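You operate a simulated robot arm through the tools that you are given. There is no shell and no other tool. Be economical: measure what you need, move in short steps, check, and stop when the job is done.

Carry out the task below with a simulated robot arm. There is one attempt and no reset: what you move stays moved.

TASK
Press the blue plug into the steel socket with the blue press.
Fine: draw the slide out again and put the socket on the teal mat.
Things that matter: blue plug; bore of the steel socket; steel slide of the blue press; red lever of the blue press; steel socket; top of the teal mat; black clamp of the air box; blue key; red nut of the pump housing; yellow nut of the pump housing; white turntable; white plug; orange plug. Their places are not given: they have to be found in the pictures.

It is judged by the outcome, as a careful person would: the job done as asked, and still so three seconds after it is handed in. It fails if anything else is knocked over, pushed out of place, dropped, spilled or broken.

THE ROBOT
A 6-joint arm with a two-finger parallel gripper, fixed in place. Base frame: the origin is at the foot of the arm, x ahead of it, y to its left, z up; the work surface is at about z = 820. Lengths are in mm, angles in degrees, forces in N, time in s.
With the tool pointing down near the work surface it reaches from about 260 to 680 mm from the base axis. Its first joint turns from -66.0 to 66.0 degrees. Payload 2.9 kg.
Tool frame: the origin (TCP) lies between the finger pads and is the grasp point; the fingertips stand 30 mm ahead of it; z points along the fingers, y is the line along which they close. The gripper opens to 110 mm. The fingers are 20 mm wide and 10 mm thick; the gripper's body (48 by 112 mm) begins 55 mm behind the TCP.
Orientation is that of the tool frame in the base frame, as a unit quaternion [x, y, z, w]. With the fingers straight down and closing along the base's y, the tool's x points along the base's -x, its y along +y and its z along -z.

THE INTERFACE
- The arm moves only by the tool servo_tool. Its argument "plan" is a list of rows, each a list of 3 entries, a list of its own where there are three numbers: the shift along the tool's x, y, z in cm, then the turn, a rotation vector about the tool's x, y, z in degrees, then the opening, from 0 (shut) to 1 (fully open). In form: [[[x, y, z], [rx, ry, rz], grip], ...]. A call has 1 to 12 rows; each row is the pose to reach, as a shift and turn from the pose commanded when the call began, along the tool's axes at that moment. A row lasts 0.2 s, in which the tool goes at most 50 mm and 8.6 degrees; a call with a longer step from one row to the next is refused whole, and so is a gripper value outside its range. A pose out of reach is approached as far as the arm can. The call stops where the force on the tool passes 70 N (or 10 N more than at its start, if that is more) or the arm is blocked; 0.2 s more then pass. The fingers move at their own pace (about 108 mm/s each) and stop on an object; they squeeze with about 24 N. The grip force told is the motor's: it shows also when the fingers shut on nothing. Time passes only in rows, and 0.2 s behind the last, so rows that repeat a pose let the fingers close. It gives the time, the measured TCP pose, the force on the tool (base axes), the opening and the grip force at its end, in the units of the frame above (readings bear some noise).
- Cameras (640 x 400 px; columns grow to the right, rows downward): "scene" is fixed at [86.1, 440.2, 1384.1]; the picture's right is [-0.66, -0.75, 0.00], its down [-0.43, 0.37, -0.82] and it looks along [0.62, -0.54, -0.57] (base axes); focal length 276 px, centre (320, 200). "wrist" rides on the gripper at [-36, 0, -57] in the tool frame; the picture's right is [0.00, -1.00, 0.00], its down [0.97, 0.00, -0.24] and it looks along [0.24, 0.00, 0.97] (tool axes); focal length 218 px, centre (320, 200).
- get_image(camera): a new picture of that camera. No time passes.
- probe_pixels(camera, pixels): for up to 12 pixels [column, row] of the newest picture of that camera ("zoom" is the newest enlarged one), the place [x, y, z] in the base frame of the surface seen there, good to about 2 mm. No time passes.
- enlarge(camera, box): a new picture of the part [left, top, right, bottom] of that camera's present view, enlarged. No time passes.
- close_job(): hands the job in; it is judged then, once.

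Work in short steps. Measure before you move; look again where a grasp or a placing could have gone wrong, and mend it. You have 80 turns and 54 pictures in all, the two below and enlarged ones among them. Open the gripper and draw the arm clear of the work before you hand the job in, unless the task says otherwise; then end with one line.

The tools are called after ">>>" as name(argument=value, ...) on one line, values as JSON. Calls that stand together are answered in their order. servo_tool: Moves the arm, as the interface text tells. Its arguments: {"type":"object","properties":{"plan":{"type":"array","items":{"type":"array"}}},"required":["plan"]} The other tools are called the same way: get_image (camera) takes a picture; probe_pixels (camera, pixels) gives the place of the surface under pixels of a picture; enlarge (camera, box) takes an enlarged picture of a part of a camera's view; close_job () hands the job in.

At the start:

```text
clock: 0.0
ee_pos: [434.6, 134.5, 1186.5]
tool_rot: [0.0, 1.0, 0.0, -0.001]
contact_force: [0.1, 0.0, -0.5]
opening: 110.2
grasp_force: 0.0
```

scene: 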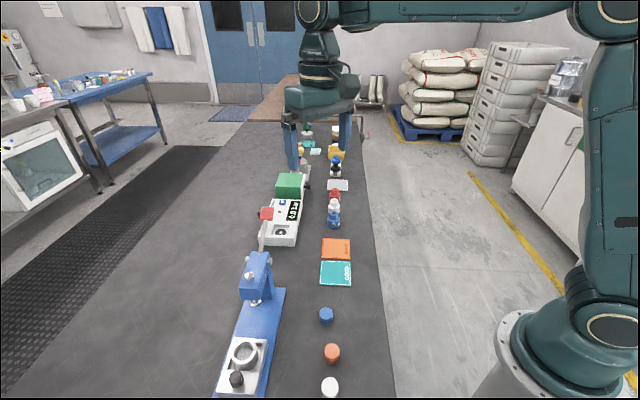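
wrist: 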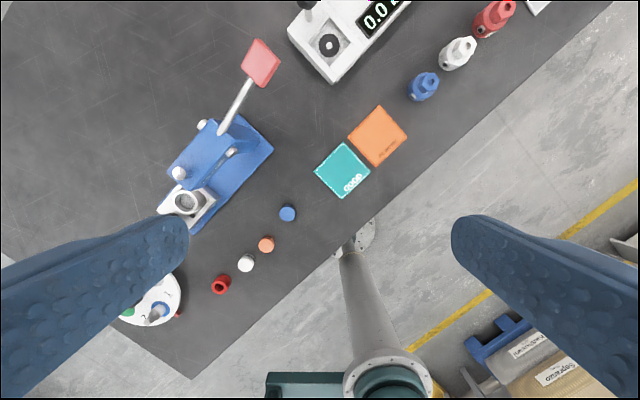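

I start by enlarging the press area in both pictures to measure it.

>>> enlarge(camera="scene", box=[200, 200, 400, 400])

>>> enlarge(camera="wrist", box=[120, 20, 400, 300])

```text
2.00 times, centred on (300, 300) of scene
```

zoom: 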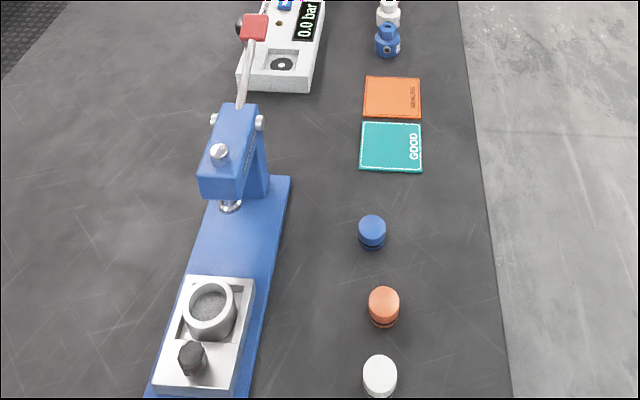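

```text
1.43 times, centred on (260, 160) of wrist
```

zoom: 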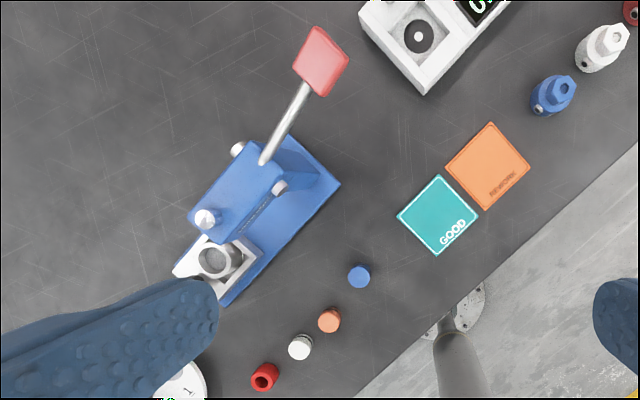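

The slide seems to be drawn out already, with the socket in its nest. I'll probe the main features in the scene picture.

>>> probe_pixels(camera="scene", pixels=[[326, 311], [326, 321], [245, 353], [234, 352], [257, 350], [245, 343], [235, 374], [336, 273], [267, 213], [274, 303], [264, 344], [252, 275]])

>>> probe_pixels(camera="zoom", pixels=[[359, 275], [320, 62], [265, 162], [205, 218], [213, 258], [232, 262], [205, 275], [437, 216], [338, 185], [222, 303], [305, 92], [240, 150]])

>>> enlarge(camera="scene", box=[200, 320, 300, 400])

```text
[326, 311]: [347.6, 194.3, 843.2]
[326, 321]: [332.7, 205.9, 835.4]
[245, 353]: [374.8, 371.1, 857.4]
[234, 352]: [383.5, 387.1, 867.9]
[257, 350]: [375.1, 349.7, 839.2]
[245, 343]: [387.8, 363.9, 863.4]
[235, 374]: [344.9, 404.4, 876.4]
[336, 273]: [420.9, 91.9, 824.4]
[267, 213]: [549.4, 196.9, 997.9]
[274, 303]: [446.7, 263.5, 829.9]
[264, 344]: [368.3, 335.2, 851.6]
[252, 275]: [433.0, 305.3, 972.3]
```

```text
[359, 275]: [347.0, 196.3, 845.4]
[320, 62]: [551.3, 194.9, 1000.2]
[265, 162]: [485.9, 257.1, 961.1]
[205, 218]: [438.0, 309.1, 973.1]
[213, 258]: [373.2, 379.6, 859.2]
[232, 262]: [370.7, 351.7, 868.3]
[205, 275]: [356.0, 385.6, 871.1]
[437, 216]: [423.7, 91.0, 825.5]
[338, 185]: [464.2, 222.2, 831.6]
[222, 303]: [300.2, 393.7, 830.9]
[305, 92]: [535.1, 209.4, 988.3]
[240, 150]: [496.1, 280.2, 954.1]
```

```text
5.00 times, centred on (250, 360) of scene
```

zoom: 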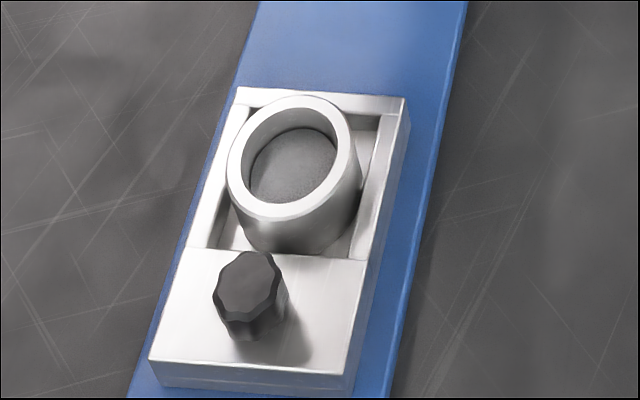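

>>> probe_pixels(camera="zoom", pixels=[[234, 165], [353, 152], [305, 102], [275, 212], [293, 165], [248, 285], [240, 92], [398, 104], [185, 255], [358, 270], [160, 353], [360, 255]])

>>> enlarge(camera="scene", box=[300, 290, 360, 340])

```text
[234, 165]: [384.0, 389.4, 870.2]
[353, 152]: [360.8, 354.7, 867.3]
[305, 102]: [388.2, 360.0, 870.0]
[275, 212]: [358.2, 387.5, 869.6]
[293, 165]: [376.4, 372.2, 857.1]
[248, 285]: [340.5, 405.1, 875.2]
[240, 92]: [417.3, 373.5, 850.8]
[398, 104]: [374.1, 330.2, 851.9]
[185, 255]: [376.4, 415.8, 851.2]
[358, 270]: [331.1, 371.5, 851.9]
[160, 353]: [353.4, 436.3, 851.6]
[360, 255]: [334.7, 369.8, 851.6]
```

```text
8.00 times, centred on (330, 315) of scene
```

zoom: 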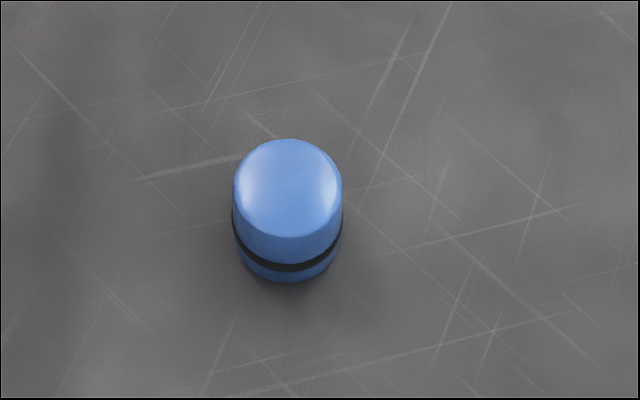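

Socket centre is about (373, 373), rim z 870. The blue plug is about (347.5, 195.5), top z 844. The slide axis runs along (0.695, -0.72). I'll move above the plug and turn 46° so the fingers close across the slide axis.

>>> servo_tool(plan=[[[1.09, 0.76, 2.9], [0, 0, 5.75], 0.7], [[2.18, 1.52, 5.8], [0, 0, 11.5], 0.6], [[3.27, 2.29, 8.7], [0, 0, 17.25], 0.6], [[4.36, 3.05, 11.6], [0, 0, 23], 0.6], [[5.44, 3.81, 14.5], [0, 0, 28.75], 0.6], [[6.53, 4.57, 17.4], [0, 0, 34.5], 0.6], [[7.62, 5.34, 20.3], [0, 0, 40.25], 0.6], [[8.71, 6.1, 23.6], [0, 0, 46], 0.6], [[8.71, 6.1, 23.6], [0, 0, 46], 0.6]])

>>> get_image(camera="wrist")

>>> get_image(camera="scene")

```text
clock: 2.0
ee_pos: [347.9, 196.6, 949.7]
tool_rot: [0.392, 0.92, -0.001, 0.0]
contact_force: [-0.3, 0.9, 0.7]
opening: 66.0
grasp_force: 0.1
```

```text
47 pictures are left
```

wrist: 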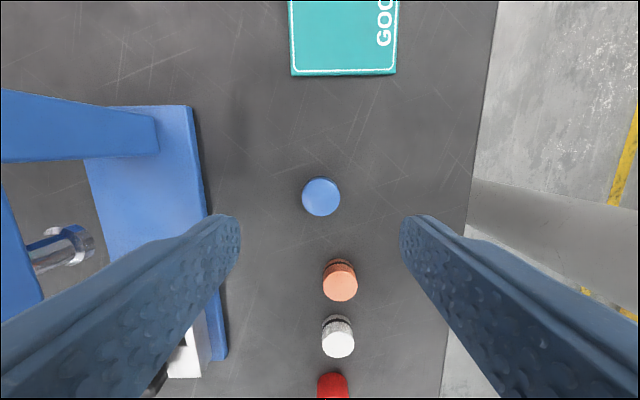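

```text
46 pictures are left
```

scene: 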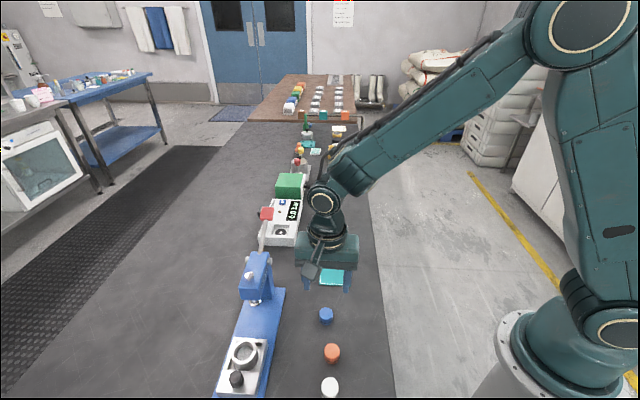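

>>> probe_pixels(camera="wrist", pixels=[[304, 196], [337, 196], [320, 180], [320, 212], [321, 196], [341, 282], [326, 264], [88, 235]])

>>> enlarge(camera="wrist", box=[280, 160, 360, 210])

```text
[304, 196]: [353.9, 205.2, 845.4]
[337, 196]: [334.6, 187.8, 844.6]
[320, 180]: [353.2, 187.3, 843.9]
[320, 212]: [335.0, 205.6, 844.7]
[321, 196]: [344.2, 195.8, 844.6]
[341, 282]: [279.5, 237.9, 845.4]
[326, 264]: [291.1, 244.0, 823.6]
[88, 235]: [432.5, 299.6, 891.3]
```

```text
8.00 times, centred on (320, 185) of wrist
```

zoom: 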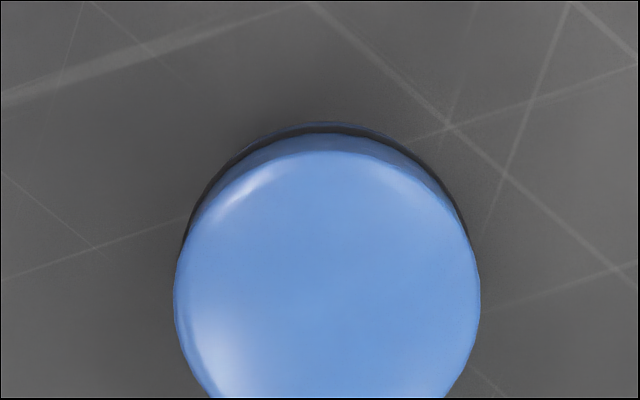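

The plug centre is (344.3, 196.4), about 28 mm across. I'll descend so the tips reach z≈832 and grip its top half.

>>> servo_tool(plan=[[[0.235, -0.273, 4], [0, 0, 0], 0.6], [[0.235, -0.273, 6.5], [0, 0, 0], 0.6], [[0.235, -0.273, 8.77], [0, 0, 0], 0.6], [[0.235, -0.273, 8.77], [0, 0, 0], 0.4], [[0.235, -0.273, 8.77], [0, 0, 0], 0.2], [[0.235, -0.273, 8.77], [0, 0, 0], 0.1], [[0.235, -0.273, 8.77], [0, 0, 0], 0.1]])

>>> enlarge(camera="scene", box=[220, 250, 380, 350])

```text
clock: 3.6
ee_pos: [345.1, 196.6, 862.8]
tool_rot: [0.391, 0.921, 0.0, 0.0]
contact_force: [0.4, -0.1, 0.7]
opening: 27.9
grasp_force: 24.2
```

```text
4.00 times, centred on (300, 300) of scene
```

zoom: 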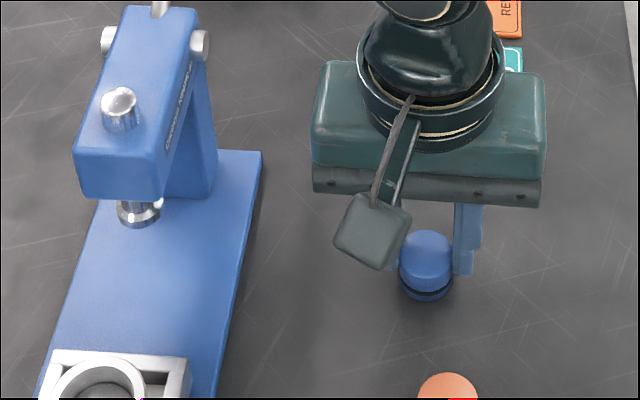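

The plug is held (27.9 mm). There is a paddle-like part hanging near zoom (372,232), so I'll probe it and then lift.

>>> probe_pixels(camera="zoom", pixels=[[372, 232], [375, 260], [340, 235], [405, 215], [395, 150], [78, 175], [140, 190], [138, 220], [118, 100], [118, 95], [185, 150], [255, 155]])

>>> servo_tool(plan=[[[0, 0, -3], [0, 0, 0], 0.1], [[0, 0, -7], [0, 0, 0], 0.1], [[0, 0, -7], [0, 0, 0], 0.1]])

>>> get_image(camera="wrist")

```text
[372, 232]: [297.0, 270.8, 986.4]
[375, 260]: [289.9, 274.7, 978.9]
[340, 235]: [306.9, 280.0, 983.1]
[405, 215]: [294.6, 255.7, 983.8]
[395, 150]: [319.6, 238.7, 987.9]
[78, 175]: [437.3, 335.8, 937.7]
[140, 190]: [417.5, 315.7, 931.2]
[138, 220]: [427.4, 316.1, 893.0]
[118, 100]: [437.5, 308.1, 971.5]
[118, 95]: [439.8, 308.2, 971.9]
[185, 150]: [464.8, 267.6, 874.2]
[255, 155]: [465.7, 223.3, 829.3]
```

```text
clock: 4.4
ee_pos: [344.9, 196.0, 934.4]
tool_rot: [0.391, 0.92, -0.001, 0.0]
contact_force: [-0.5, 0.1, -0.7]
opening: 28.3
grasp_force: 24.1
```

```text
43 pictures are left
```

wrist: 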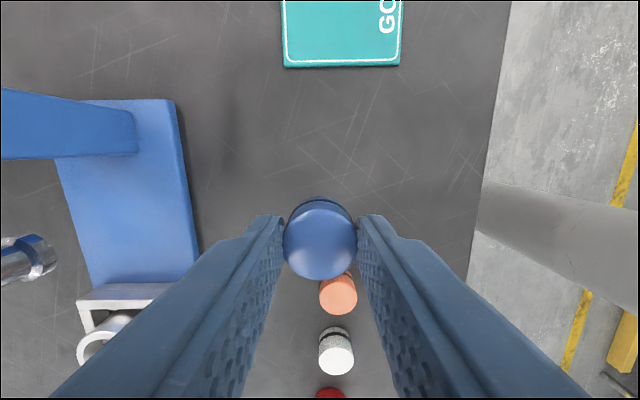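

>>> servo_tool(plan=[[[3.5, 0, -3], [0, 0, 0], 0.1], [[7.2, 1, -3], [0, 0, 0], 0.1], [[10.8, 3, -3], [0, 0, 0], 0.1], [[10.8, 6.5, -3], [0, 0, 0], 0.1], [[10.8, 10.5, -3], [0, 0, 0], 0.1], [[10.8, 14.29, -3], [0, 0, 0], 0.1], [[10.8, 14.29, -3], [0, 0, 0], 0.1]])

>>> get_image(camera="wrist")

>>> enlarge(camera="scene", box=[200, 290, 320, 400])

```text
clock: 6.0
ee_pos: [371.7, 371.5, 963.9]
tool_rot: [0.391, 0.921, -0.001, -0.001]
contact_force: [1.4, -0.2, -0.2]
opening: 28.1
grasp_force: 23.7
```

```text
42 pictures are left
```

wrist: 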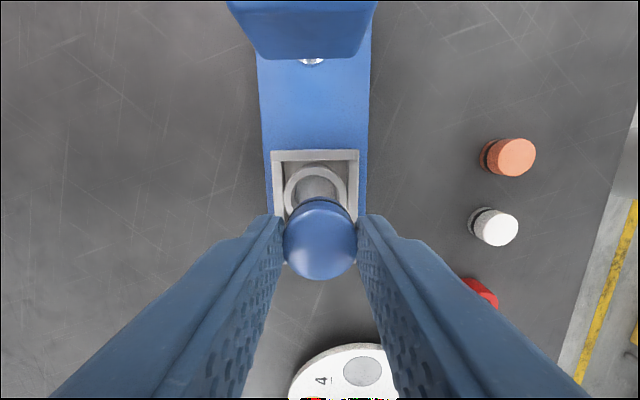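

```text
3.64 times, centred on (260, 345) of scene
```

zoom: 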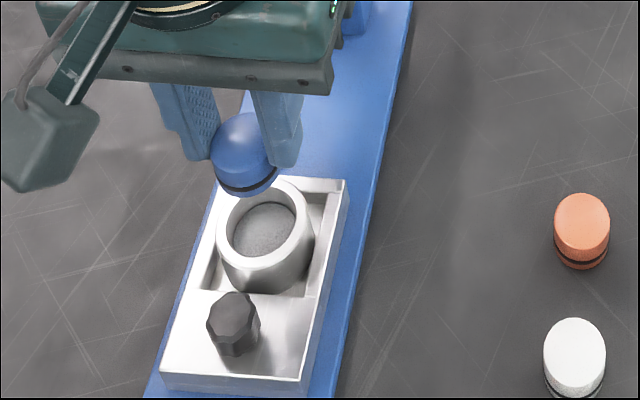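

>>> enlarge(camera="wrist", box=[270, 140, 370, 230])

```text
4.44 times, centred on (320, 185) of wrist
```

zoom: 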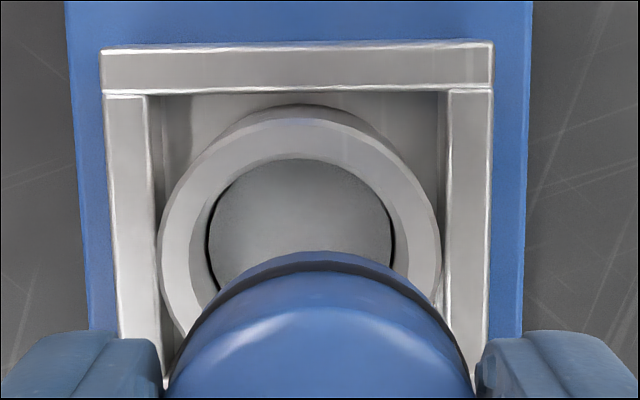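

>>> probe_pixels(camera="zoom", pixels=[[166, 250], [436, 250], [302, 124], [198, 165], [404, 165], [108, 100], [488, 100], [110, 70], [490, 70], [300, 155], [212, 240], [392, 240]])

```text
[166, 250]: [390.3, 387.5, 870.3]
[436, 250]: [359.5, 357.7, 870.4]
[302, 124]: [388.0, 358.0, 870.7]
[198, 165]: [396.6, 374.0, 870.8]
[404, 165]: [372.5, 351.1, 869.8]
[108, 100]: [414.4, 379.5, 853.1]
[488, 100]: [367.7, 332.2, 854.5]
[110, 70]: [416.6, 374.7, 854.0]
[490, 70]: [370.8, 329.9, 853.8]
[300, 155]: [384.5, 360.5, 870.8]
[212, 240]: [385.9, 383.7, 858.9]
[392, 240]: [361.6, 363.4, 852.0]
```

In the tool's frame, the socket centre lies +2.9 mm along y and about 0 along x. I'll correct for that and lower to just above the rim (contact expected at TCP z≈912).

>>> servo_tool(plan=[[[0, 0.29, 2], [0, 0, 0], 0.1], [[0, 0.29, 4.6], [0, 0, 0], 0.1], [[0, 0.29, 4.6], [0, 0, 0], 0.1]])

>>> enlarge(camera="scene", box=[215, 330, 285, 390])

>>> enlarge(camera="wrist", box=[270, 140, 370, 240])

```text
clock: 6.8
ee_pos: [376.0, 374.4, 917.7]
tool_rot: [0.39, 0.921, 0.0, 0.0]
contact_force: [0.1, 0.0, 0.0]
opening: 28.1
grasp_force: 23.9
```

```text
6.67 times, centred on (250, 360) of scene
```

zoom: 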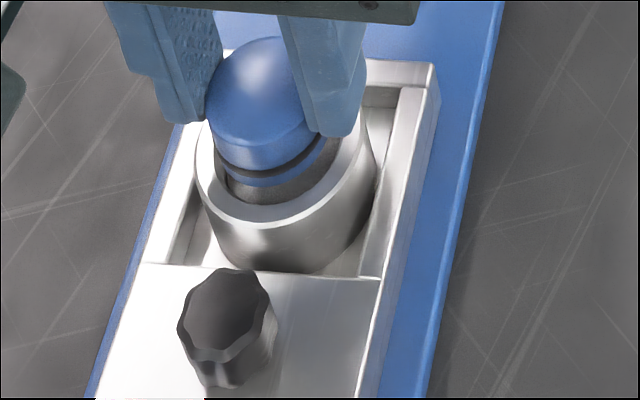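

```text
4.00 times, centred on (320, 190) of wrist
```

zoom: 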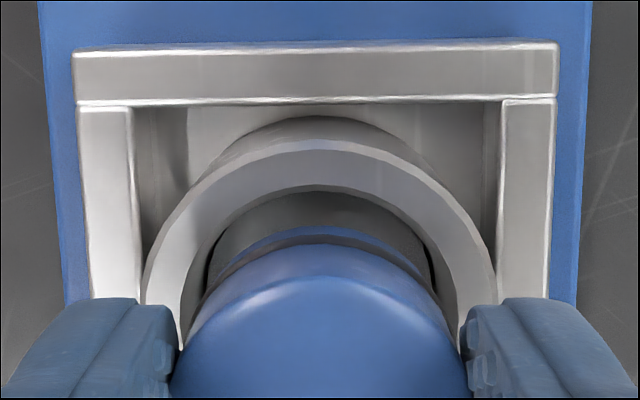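

In both views the plug is centred over the bore: the wrist rim spans 143–497, with the plug centre at 320. I'll lower it gently and stop on force.

>>> servo_tool(plan=[[[0, 0, 0.4], [0, 0, 0], 0.1], [[0, 0, 0.8], [0, 0, 0], 0.1], [[0, 0, 1.1], [0, 0, 0], 0.1], [[0, 0, 1.4], [0, 0, 0], 0.1], [[0, 0, 1.4], [0, 0, 0], 0.1]])

>>> enlarge(camera="scene", box=[215, 330, 285, 390])

```text
clock: 8.0
ee_pos: [375.4, 374.4, 903.4]
tool_rot: [0.391, 0.92, -0.001, 0.0]
contact_force: [0.4, 0.3, 0.1]
opening: 28.2
grasp_force: 24.3
```

```text
6.67 times, centred on (250, 360) of scene
```

zoom: 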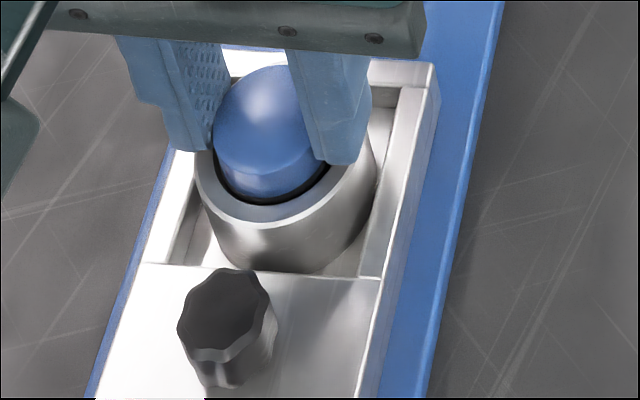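

The plug is about 9 mm into the bore with no contact force. I'll lower 2 mm more, release, and rise.

>>> servo_tool(plan=[[[0, 0, 0.2], [0, 0, 0], 0.1], [[0, 0, 0.2], [0, 0, 0], 0.1], [[0, 0, 0.2], [0, 0, 0], 0.32], [[0, 0, 0.2], [0, 0, 0], 0.4], [[0, 0, -2], [0, 0, 0], 0.4], [[0, 0, -6], [0, 0, 0], 0.4], [[0, 0, -6], [0, 0, 0], 0.4]])

>>> enlarge(camera="scene", box=[215, 330, 285, 390])

>>> get_image(camera="wrist")

```text
clock: 9.6
ee_pos: [376.0, 373.6, 964.1]
tool_rot: [0.391, 0.92, -0.002, 0.0]
contact_force: [-0.3, -0.4, -0.4]
opening: 44.2
grasp_force: 0.0
```

```text
6.67 times, centred on (250, 360) of scene
```

zoom: 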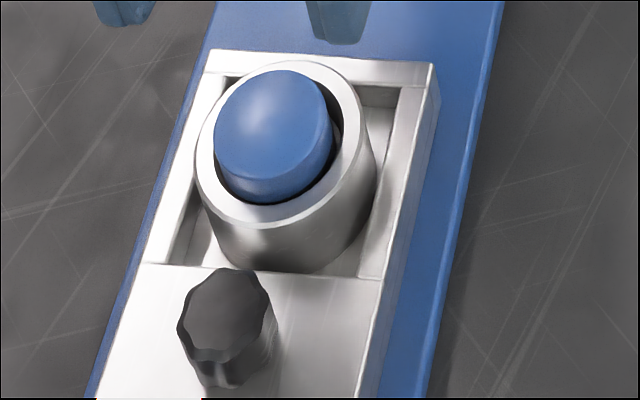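

```text
35 pictures are left
```

wrist: 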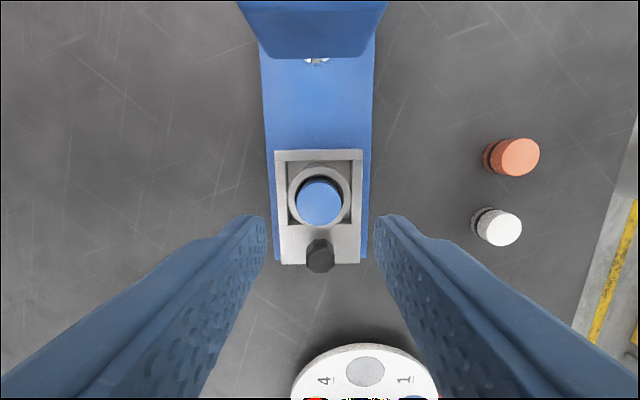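

>>> enlarge(camera="wrist", box=[260, 140, 380, 280])

```text
2.86 times, centred on (320, 210) of wrist
```

zoom: 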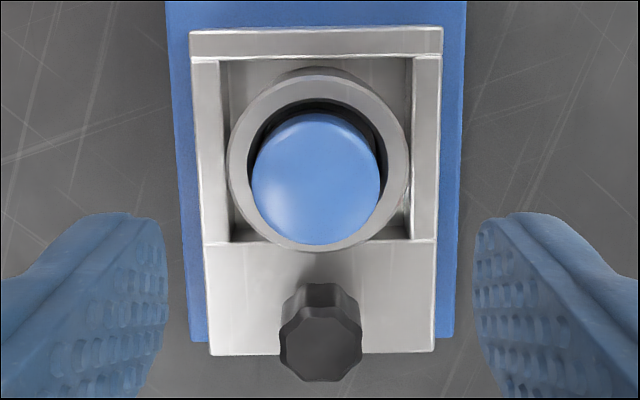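

>>> probe_pixels(camera="zoom", pixels=[[316, 180], [280, 180], [355, 180], [316, 130], [316, 230], [320, 350], [290, 350], [352, 350], [320, 378], [320, 245], [320, 84], [225, 340]])

>>> enlarge(camera="scene", box=[225, 240, 325, 320])

```text
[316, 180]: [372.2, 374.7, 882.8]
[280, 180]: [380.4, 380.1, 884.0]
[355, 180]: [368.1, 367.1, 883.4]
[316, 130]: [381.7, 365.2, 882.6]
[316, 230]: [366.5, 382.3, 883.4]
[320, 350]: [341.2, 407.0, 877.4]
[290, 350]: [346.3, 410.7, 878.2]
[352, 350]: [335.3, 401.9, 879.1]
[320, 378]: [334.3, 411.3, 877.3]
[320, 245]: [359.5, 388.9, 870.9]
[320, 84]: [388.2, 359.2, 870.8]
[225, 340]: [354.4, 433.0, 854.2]
```

```text
5.00 times, centred on (275, 280) of scene
```

zoom: 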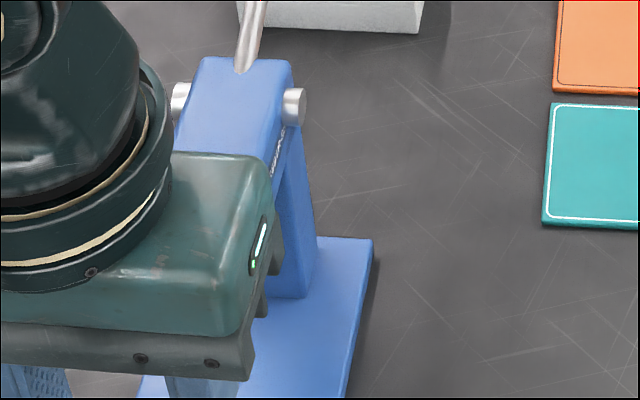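

The plug stands in the bore with its top at z≈883. The knob is about 46.5 mm behind the TCP, and the head would foul a vertical gripper at the end of the push. I'll tilt 20° away from the press and grip the knob (top z≈877).

>>> servo_tool(plan=[[[2.7, 0, 0], [0, -6.7, 0], 0.4], [[5.4, 0, 0], [0, -13.4, 0], 0.4], [[5.4, 0, 2.5], [0, -20, 0], 0.4], [[5.4, 0, 5], [0, -20, 0], 0.4], [[5.4, 0, 5], [0, -20, 0], 0.4]])

>>> get_image(camera="wrist")

>>> enlarge(camera="scene", box=[180, 280, 320, 400])

```text
clock: 10.8
ee_pos: [339.2, 414.1, 913.1]
tool_rot: [0.385, 0.906, -0.068, 0.16]
contact_force: [0.2, -0.5, 0.0]
opening: 44.1
grasp_force: 0.1
```

```text
32 pictures are left
```

wrist: 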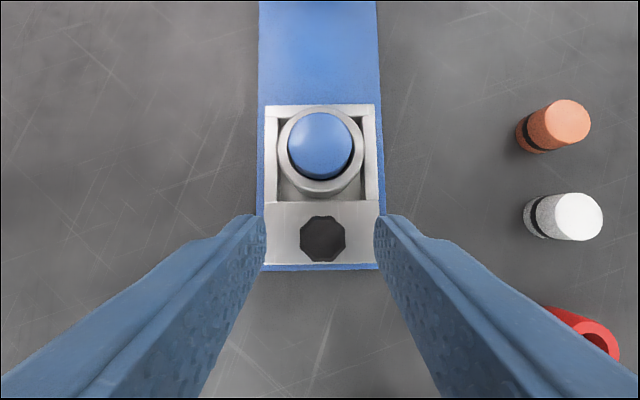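

```text
3.33 times, centred on (250, 340) of scene
```

zoom: 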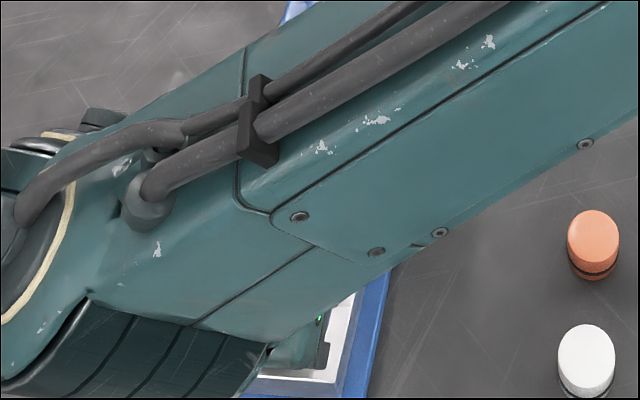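

The knob is at wrist (323, 239), where I expected it. I'll descend vertically 24 mm, shift y by -1 mm, and close on it.

>>> servo_tool(plan=[[[0.42, -0.1, 1.15], [0, 0, 0], 0.4], [[0.83, -0.1, 2.29], [0, 0, 0], 0.4], [[0.83, -0.1, 2.29], [0, 0, 0], 0.25], [[0.83, -0.1, 2.29], [0, 0, 0], 0.05], [[0.83, -0.1, 2.29], [0, 0, 0], 0.05], [[0.83, -0.1, 2.29], [0, 0, 0], 0.05]])

>>> get_image(camera="wrist")

```text
clock: 12.2
ee_pos: [337.8, 412.1, 889.2]
tool_rot: [0.384, 0.907, -0.068, 0.16]
contact_force: [-3.7, -3.6, 1.5]
opening: 21.9
grasp_force: 45.5
```

```text
30 pictures are left
```

wrist: 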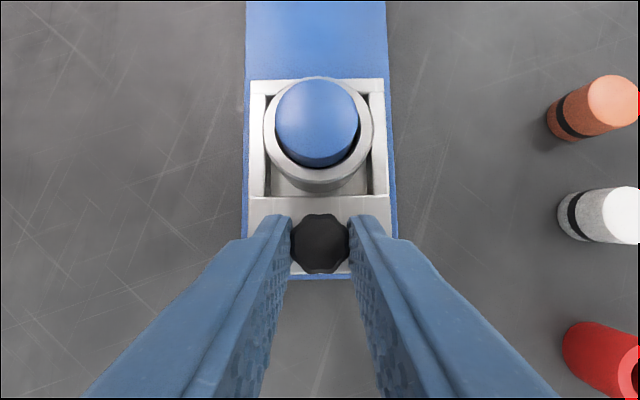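

The knob is gripped. I'll push the slide horizontally towards the press, 60 mm first.

>>> servo_tool(plan=[[[-0.94, 0, 0.342], [0, 0, 0], 0.05], [[-1.88, 0, 0.684], [0, 0, 0], 0.05], [[-2.82, 0, 1.026], [0, 0, 0], 0.05], [[-3.76, 0, 1.368], [0, 0, 0], 0.05], [[-4.7, 0, 1.71], [0, 0, 0], 0.05], [[-5.64, 0, 2.05], [0, 0, 0], 0.05], [[-5.64, 0, 2.05], [0, 0, 0], 0.05]])

>>> get_image(camera="wrist")

```text
clock: 13.8
ee_pos: [379.2, 370.4, 888.7]
tool_rot: [0.385, 0.907, -0.067, 0.16]
contact_force: [12.0, 10.7, -8.6]
opening: 21.7
grasp_force: 44.7
```

```text
29 pictures are left
```

wrist: 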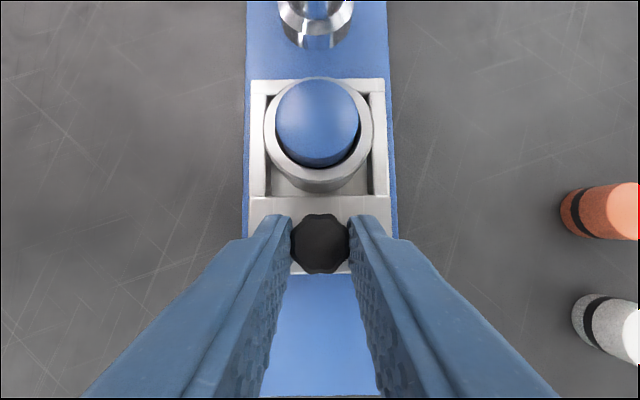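

The slide moved freely. I'll check the ram tip height against the plug top (883).

>>> probe_pixels(camera="wrist", pixels=[[318, 42], [318, 30], [290, 12], [345, 15], [318, 95], [318, 130], [318, 20]])

>>> enlarge(camera="wrist", box=[260, 0, 380, 120])

```text
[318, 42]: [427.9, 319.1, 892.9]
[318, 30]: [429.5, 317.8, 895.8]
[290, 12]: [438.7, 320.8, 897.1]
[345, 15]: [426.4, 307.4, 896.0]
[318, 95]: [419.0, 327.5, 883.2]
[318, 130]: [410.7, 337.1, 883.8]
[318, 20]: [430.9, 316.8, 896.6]
```

```text
3.33 times, centred on (320, 60) of wrist
```

zoom: 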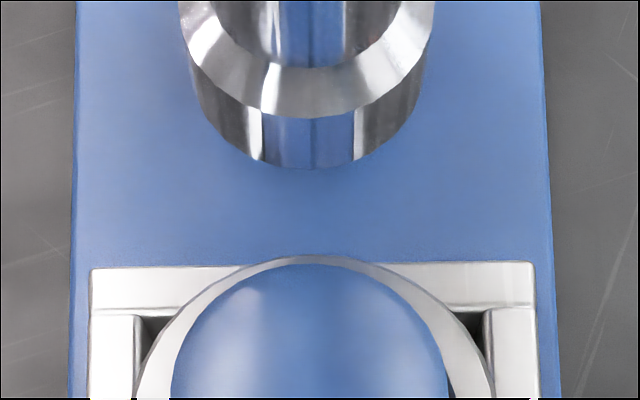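

The ram's bottom is about z 889 and the plug top 883.5, so it clears. I'll push the rest (about 31 mm) gently, with +0.8 mm in y to ease the side force, until the stop is met.

>>> servo_tool(plan=[[[-0.94, 0.05, 0.342], [0, 0, 0], 0.05], [[-1.88, 0.08, 0.684], [0, 0, 0], 0.05], [[-2.35, 0.08, 0.855], [0, 0, 0], 0.05], [[-2.54, 0.08, 0.92], [0, 0, 0], 0.05], [[-2.73, 0.08, 0.99], [0, 0, 0], 0.05], [[-2.91, 0.08, 1.06], [0, 0, 0], 0.05], [[-2.91, 0.08, 1.06], [0, 0, 0], 0.05]])

>>> get_image(camera="wrist")

```text
clock: 15.4
ee_pos: [400.5, 348.9, 888.6]
tool_rot: [0.384, 0.907, -0.067, 0.16]
contact_force: [5.0, 13.5, -1.9]
opening: 21.2
grasp_force: 45.0
```

```text
27 pictures are left
```

wrist: 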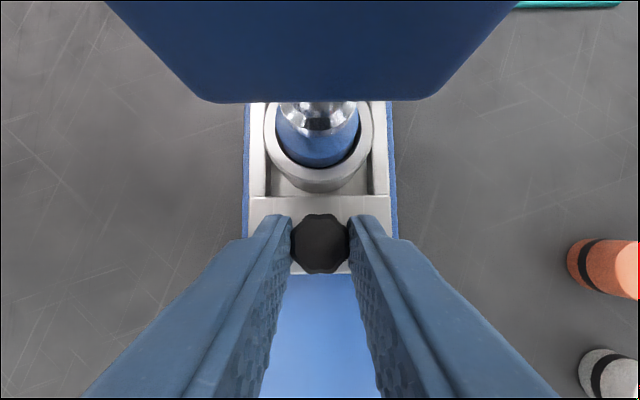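

Moved 89 of 91 mm, with slight resistance. I'll push a few more mm to find the stop.

>>> servo_tool(plan=[[[-0.14, 0, 0.05], [0, 0, 0], 0.05], [[-0.28, 0, 0.1], [0, 0, 0], 0.05], [[-0.42, 0, 0.15], [0, 0, 0], 0.05], [[-0.42, 0, 0.15], [0, 0, 0], 0.05]])

>>> enlarge(camera="wrist", box=[240, 80, 400, 280])

```text
clock: 16.4
ee_pos: [401.7, 347.6, 889.7]
tool_rot: [0.381, 0.909, -0.066, 0.158]
contact_force: [-19.6, 26.1, 7.7]
opening: 21.6
grasp_force: 45.0
```

```text
2.00 times, centred on (320, 180) of wrist
```

zoom: 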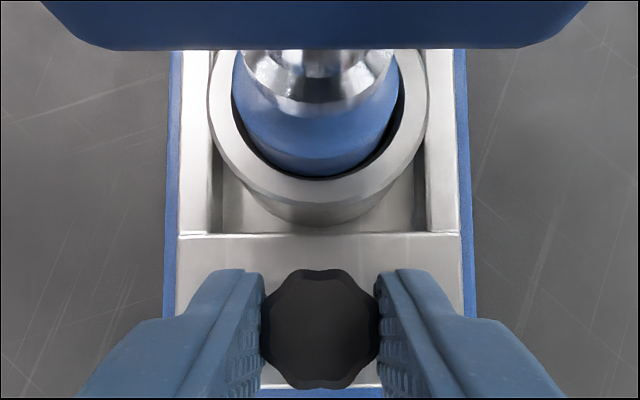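

The slide is against its stop (about 32 N resisting, 91 mm in). I'll let go of the knob and back out along the tool axis.

>>> servo_tool(plan=[[[0, 0, 0], [0, 0, 0], 0.4], [[0.2, 0, 0], [0, 0, 0], 0.4], [[0.2, 0, -0.5], [0, 0, 0], 0.4], [[0.2, 0, -4], [0, 0, 0], 0.4], [[0.2, 0, -8], [0, 0, 0], 0.4], [[0.2, 0, -12], [0, 0, 0], 0.4], [[0.2, 0, -12], [0, 0, 0], 0.4]])

>>> get_image(camera="wrist")

```text
clock: 18.0
ee_pos: [373.7, 375.9, 1001.6]
tool_rot: [0.384, 0.907, -0.067, 0.161]
contact_force: [0.9, -0.3, 0.3]
opening: 43.8
grasp_force: 0.0
```

```text
25 pictures are left
```

wrist: 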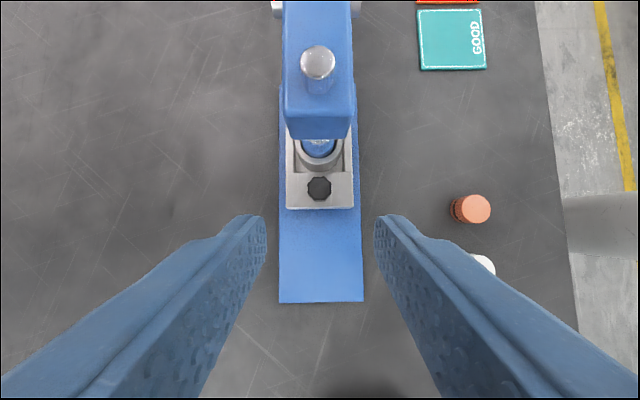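

Next I rise, untilt, and travel to above the red lever pad at about (550, 196, 999), closing the fingers.

>>> servo_tool(plan=[[[-1.28, 0, -3.53], [0, 5, 0], 0.3], [[-2.56, 0, -7.05], [0, 10, 0], 0.2], [[-3.85, 0, -10.6], [0, 15, 0], 0.1], [[-5.13, 0, -14.1], [0, 20, 0], 0.0], [[-9.07, 0.04, -12.66], [0, 20, 0], 0.0], [[-13.02, 0.07, -11.23], [0, 20, 0], 0.0], [[-16.96, 0.11, -9.8], [0, 20, 0], 0.0], [[-20.9, 0.15, -8.36], [0, 20, 0], 0.0], [[-24.85, 0.18, -6.93], [0, 20, 0], 0.0], [[-28.79, 0.22, -5.49], [0, 20, 0], 0.0], [[-28.79, 0.22, -5.49], [0, 20, 0], 0.0]])

>>> get_image(camera="wrist")

>>> get_image(camera="scene")

```text
clock: 20.4
ee_pos: [549.8, 195.9, 1150.7]
tool_rot: [0.391, 0.92, 0.0, 0.0]
contact_force: [-0.5, 0.6, 0.8]
opening: 0.0
grasp_force: 24.4
```

```text
24 pictures are left
```

wrist: 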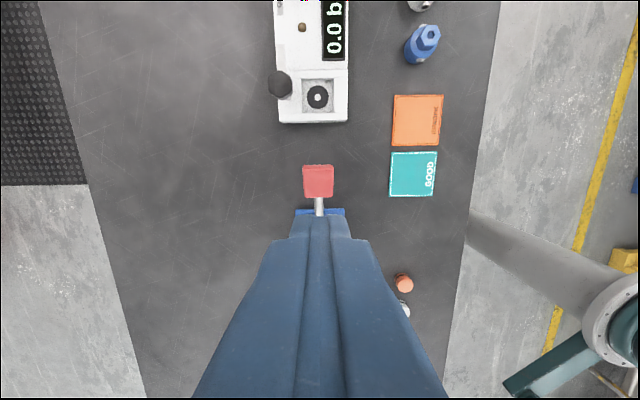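

```text
23 pictures are left
```

scene: 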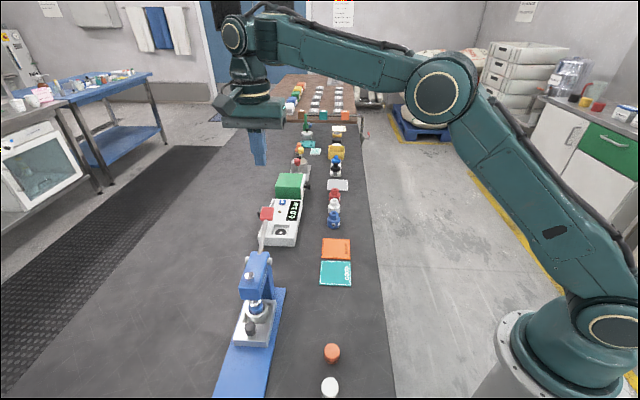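

>>> probe_pixels(camera="wrist", pixels=[[305, 168], [331, 168], [305, 195], [331, 195], [319, 181], [319, 205], [300, 120], [346, 120], [281, 85], [413, 174], [318, 97]])

>>> enlarge(camera="scene", box=[220, 200, 310, 320])

```text
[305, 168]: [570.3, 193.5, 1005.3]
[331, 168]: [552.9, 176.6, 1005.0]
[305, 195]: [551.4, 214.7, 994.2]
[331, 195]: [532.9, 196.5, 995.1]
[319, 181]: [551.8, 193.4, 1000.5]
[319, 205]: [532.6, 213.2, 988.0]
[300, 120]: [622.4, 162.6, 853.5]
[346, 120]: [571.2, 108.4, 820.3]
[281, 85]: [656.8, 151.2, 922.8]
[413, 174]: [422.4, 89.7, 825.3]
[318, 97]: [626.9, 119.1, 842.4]
```

```text
3.33 times, centred on (265, 260) of scene
```

zoom: 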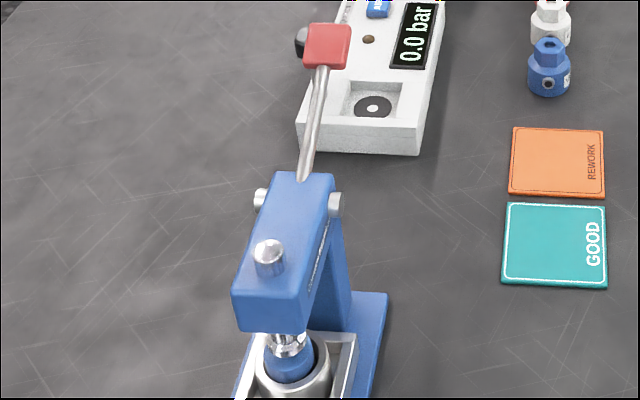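

The pad centre is (551.8, 195, 1000), 2 mm off the TCP. I'll go down to just above it, then push it along its arc.

>>> servo_tool(plan=[[[-0.2, 0.05, 4.5], [0, 0, 0], 0.0], [[-0.3, 0.05, 9], [0, 0, 0], 0.0], [[-0.4, 0.05, 11.3], [0, 0, 0], 0.0], [[-0.5, 0.05, 12.3], [0, 0, 0], 0.0], [[-0.6, 0.05, 13.3], [0, 0, 0], 0.0], [[-0.7, 0.05, 14.3], [0, 0, 0], 0.0], [[-0.8, 0.05, 15.3], [0, 0, 0], 0.0], [[-0.8, 0.05, 15.3], [0, 0, 0], 0.0]])

>>> enlarge(camera="scene", box=[200, 180, 320, 360])

```text
clock: 22.2
ee_pos: [555.2, 189.8, 997.8]
tool_rot: [0.391, 0.92, 0.001, 0.0]
contact_force: [0.7, -0.2, 2.8]
opening: 0.0
grasp_force: 23.7
```

```text
2.22 times, centred on (260, 270) of scene
```

zoom: 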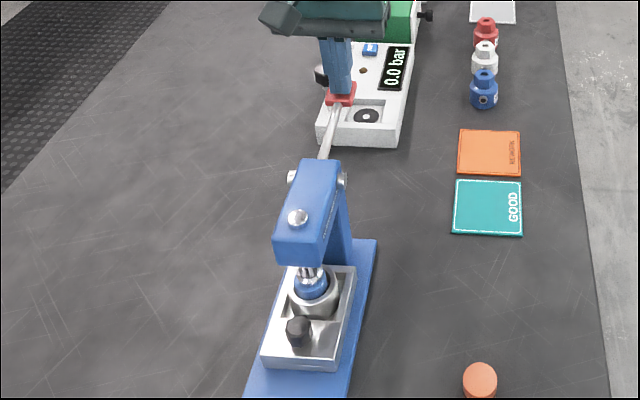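

The lever moves with about 3 N. I continue down in small steps, watching the force.

>>> servo_tool(plan=[[[0, 0, 0.8], [0, 0, 0], 0.0], [[0, 0, 1.6], [0, 0, 0], 0.0], [[0, 0, 2.4], [0, 0, 0], 0.0], [[0.1, 0, 3.2], [0, 0, 0], 0.0], [[0.2, 0, 4.0], [0, 0, 0], 0.0], [[0.3, 0, 4.8], [0, 0, 0], 0.0], [[0.4, 0, 5.4], [0, 0, 0], 0.0], [[0.4, 0, 5.4], [0, 0, 0], 0.0]])

>>> enlarge(camera="scene", box=[200, 180, 320, 360])

```text
clock: 23.6
ee_pos: [557.2, 192.4, 965.7]
tool_rot: [0.392, 0.92, 0.005, 0.005]
contact_force: [-1.9, -2.6, 15.1]
opening: 0.0
grasp_force: 24.1
stopped in row 6: the force on the tool passed its limit (the readings are from after the stop); the commanded pose is now the measured one
```

```text
2.22 times, centred on (260, 270) of scene
```

zoom: 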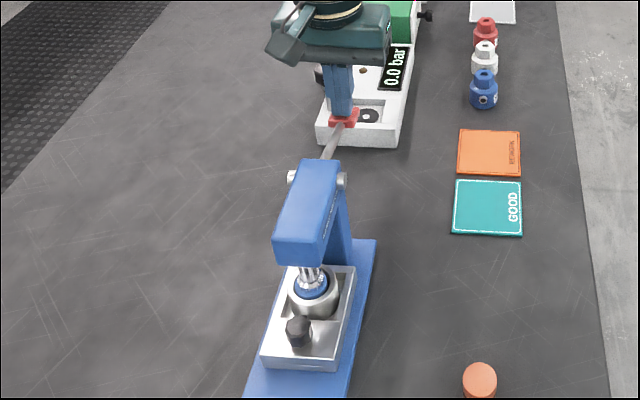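

The push stopped at over 70 N with the pad at about z 936. I'll look at the plug.

>>> enlarge(camera="scene", box=[235, 295, 285, 345])

```text
8.00 times, centred on (260, 320) of scene
```

zoom: 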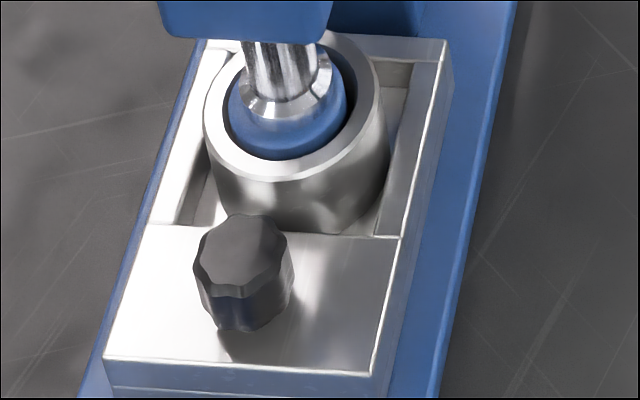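

>>> probe_pixels(camera="zoom", pixels=[[250, 120], [290, 135], [325, 122], [275, 105], [260, 165], [285, 170], [290, 148]])

```text
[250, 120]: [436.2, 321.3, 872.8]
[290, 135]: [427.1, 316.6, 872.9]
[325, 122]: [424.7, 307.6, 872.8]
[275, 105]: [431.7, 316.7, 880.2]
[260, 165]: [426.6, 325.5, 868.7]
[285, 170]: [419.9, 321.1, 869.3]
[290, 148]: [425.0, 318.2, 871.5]
```

The plug top has dropped from 883 to 873. I'll push again slowly to see whether it is fully seated or can go further.

>>> servo_tool(plan=[[[0, 0, 0.2], [0, 0, 0], 0.0], [[0.0, 0, 0.4], [0, 0, 0], 0.0], [[0.05, 0, 0.6], [0, 0, 0], 0.0], [[0.05, 0, 0.8], [0, 0, 0], 0.0], [[0.1, 0, 1.0], [0, 0, 0], 0.0], [[0.1, 0, 1.2], [0, 0, 0], 0.0], [[0.15, 0, 1.4], [0, 0, 0], 0.0], [[0.15, 0, 1.6], [0, 0, 0], 0.0], [[0.2, 0, 1.8], [0, 0, 0], 0.0], [[0.2, 0, 1.8], [0, 0, 0], 0.0]])

>>> enlarge(camera="scene", box=[235, 295, 285, 345])

```text
clock: 24.8
ee_pos: [559.5, 191.3, 966.4]
tool_rot: [0.392, 0.92, 0.009, 0.011]
contact_force: [-2.4, -3.3, 14.6]
opening: 0.1
grasp_force: 23.9
stopped in row 6: the force on the tool passed its limit (the readings are from after the stop); the commanded pose is now the measured one
```

```text
8.00 times, centred on (260, 320) of scene
```

zoom: 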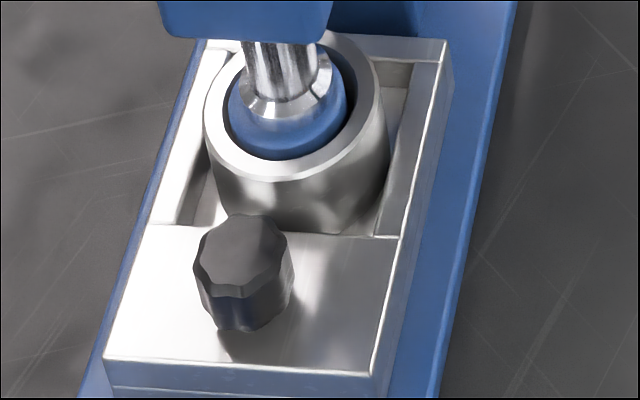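

The lever is at a hard stop: no movement in two pushes above 70 N. I'll raise the tool and see whether the lever comes back.

>>> servo_tool(plan=[[[0, 0, -1], [0, 0, 0], 0.0], [[0, 0, -2.5], [0, 0, 0], 0.0], [[0, 0, -5], [0, 0, 0], 0.0], [[0, 0, -9], [0, 0, 0], 0.0], [[0, 0, -13], [0, 0, 0], 0.0], [[0, 0, -18], [0, 0, 0], 0.0], [[0, 0, -18], [0, 0, 0], 0.0]])

>>> enlarge(camera="scene", box=[215, 200, 315, 350])

>>> enlarge(camera="scene", box=[235, 295, 285, 345])

```text
clock: 26.4
ee_pos: [553.0, 191.3, 1143.8]
tool_rot: [0.392, 0.92, 0.008, 0.009]
contact_force: [-0.7, -0.4, -0.5]
opening: 0.3
grasp_force: 23.9
```

```text
2.67 times, centred on (265, 275) of scene
```

zoom: 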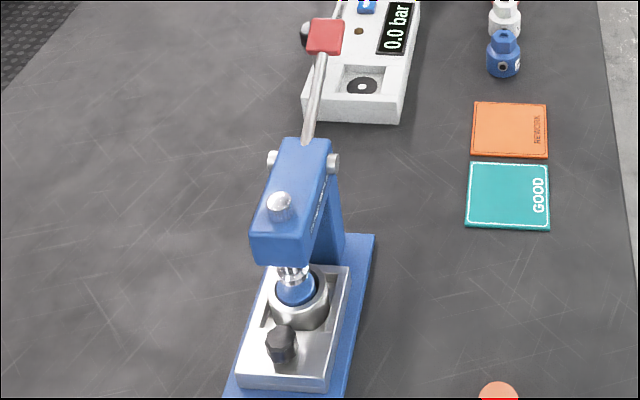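

```text
8.00 times, centred on (260, 320) of scene
```

zoom: 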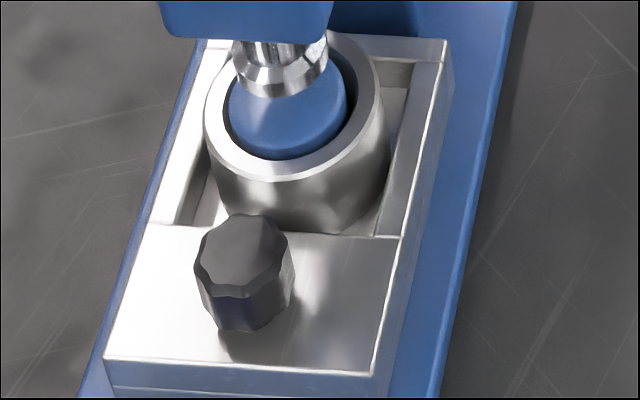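

The lever sprung back and the plug stayed down, top z≈873. I return to the tilted hover pose behind the knob, with the fingers reopening.

>>> servo_tool(plan=[[[4.3, 0, 0], [0.4, 0.2, 0], 0.0], [[8.6, 0, 0], [0.8, 0.4, 0], 0.0], [[12.9, 0, 0], [1.25, 0.6, 0], 0.0], [[17.2, -0.05, 0], [1.25, -4.4, 0], 0.1], [[21.5, -0.1, 0], [1.25, -9.4, 0], 0.2], [[25.72, -0.11, 0], [1.25, -14.4, 0], 0.4], [[25.72, -0.11, 3.5], [1.25, -19.4, 0], 0.4], [[25.72, -0.11, 7], [1.25, -19.4, 0], 0.4], [[25.72, -0.11, 10.6], [1.25, -19.4, 0], 0.4], [[25.72, -0.11, 14.2], [1.25, -19.4, 0], 0.4], [[25.72, -0.11, 14.2], [1.25, -19.4, 0], 0.4]])

>>> get_image(camera="wrist")

```text
clock: 28.8
ee_pos: [378.0, 377.5, 998.9]
tool_rot: [0.389, 0.905, -0.068, 0.161]
contact_force: [-0.4, 0.6, 0.1]
opening: 43.9
grasp_force: 0.1
out of reach, approached as far as the arm can: row 5, 6
```

```text
15 pictures are left
```

wrist: 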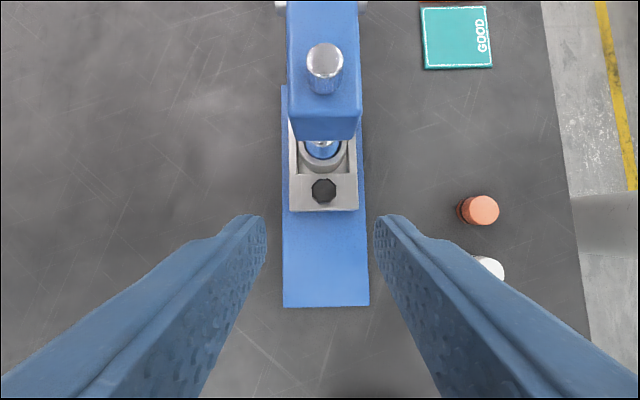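

The knob is at (324, 190), about 4 mm off in y from the earlier hover. I'll correct that, descend to the knob, and grip.

>>> servo_tool(plan=[[[0.31, -0.38, 3], [0, 0, 0], 0.4], [[0.31, -0.38, 6], [0, 0, 0], 0.4], [[0.31, -0.38, 9], [0, 0, 0], 0.4], [[0.31, -0.38, 11.59], [0, 0, 0], 0.4], [[0.31, -0.38, 11.59], [0, 0, 0], 0.25], [[0.31, -0.38, 11.59], [0, 0, 0], 0.05], [[0.31, -0.38, 11.59], [0, 0, 0], 0.05], [[0.31, -0.38, 11.59], [0, 0, 0], 0.05]])

>>> get_image(camera="wrist")

```text
clock: 30.6
ee_pos: [401.1, 349.1, 886.8]
tool_rot: [0.388, 0.905, -0.067, 0.161]
contact_force: [4.8, 2.8, -4.1]
opening: 21.3
grasp_force: 44.8
```

```text
14 pictures are left
```

wrist: 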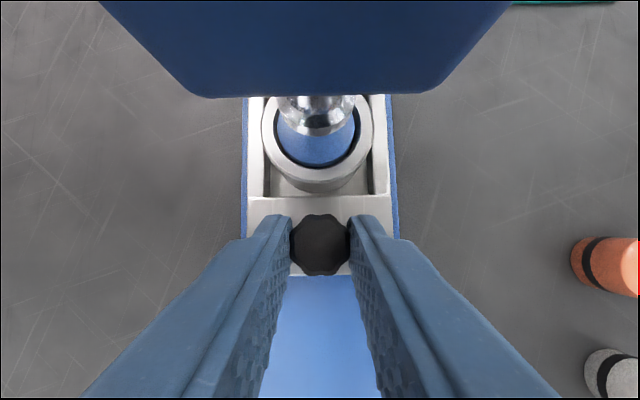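

I'm holding the knob (21.3 mm). I'll draw the slide back out 60 mm, then the rest.

>>> servo_tool(plan=[[[0.94, -0.015, -0.342], [0, 0, 0], 0.05], [[1.88, -0.03, -0.684], [0, 0, 0], 0.05], [[2.82, -0.05, -1.026], [0, 0, 0], 0.05], [[3.76, -0.065, -1.368], [0, 0, 0], 0.05], [[4.7, -0.08, -1.71], [0, 0, 0], 0.05], [[5.64, -0.1, -2.05], [0, 0, 0], 0.05], [[6.58, -0.11, -2.39], [0, 0, 0], 0.05], [[7.52, -0.13, -2.74], [0, 0, 0], 0.05], [[8.27, -0.14, -3.01], [0, 0, 0], 0.05], [[8.5, -0.15, -3.09], [0, 0, 0], 0.05], [[8.5, -0.15, -3.09], [0, 0, 0], 0.05]])

>>> get_image(camera="wrist")

```text
clock: 33.0
ee_pos: [337.5, 412.6, 887.9]
tool_rot: [0.388, 0.905, -0.069, 0.161]
contact_force: [1.3, 1.1, -22.8]
opening: 21.6
grasp_force: 45.6
```

```text
13 pictures are left
```

wrist: 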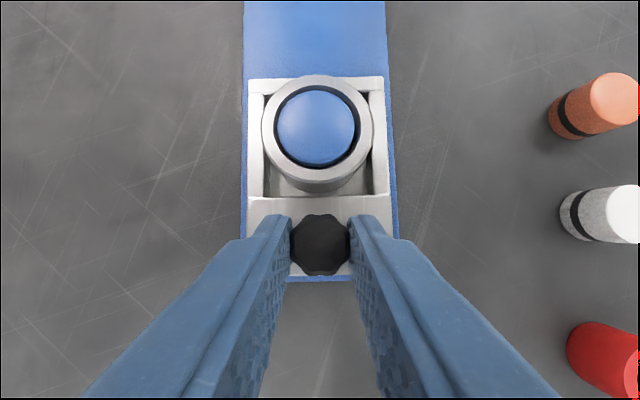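

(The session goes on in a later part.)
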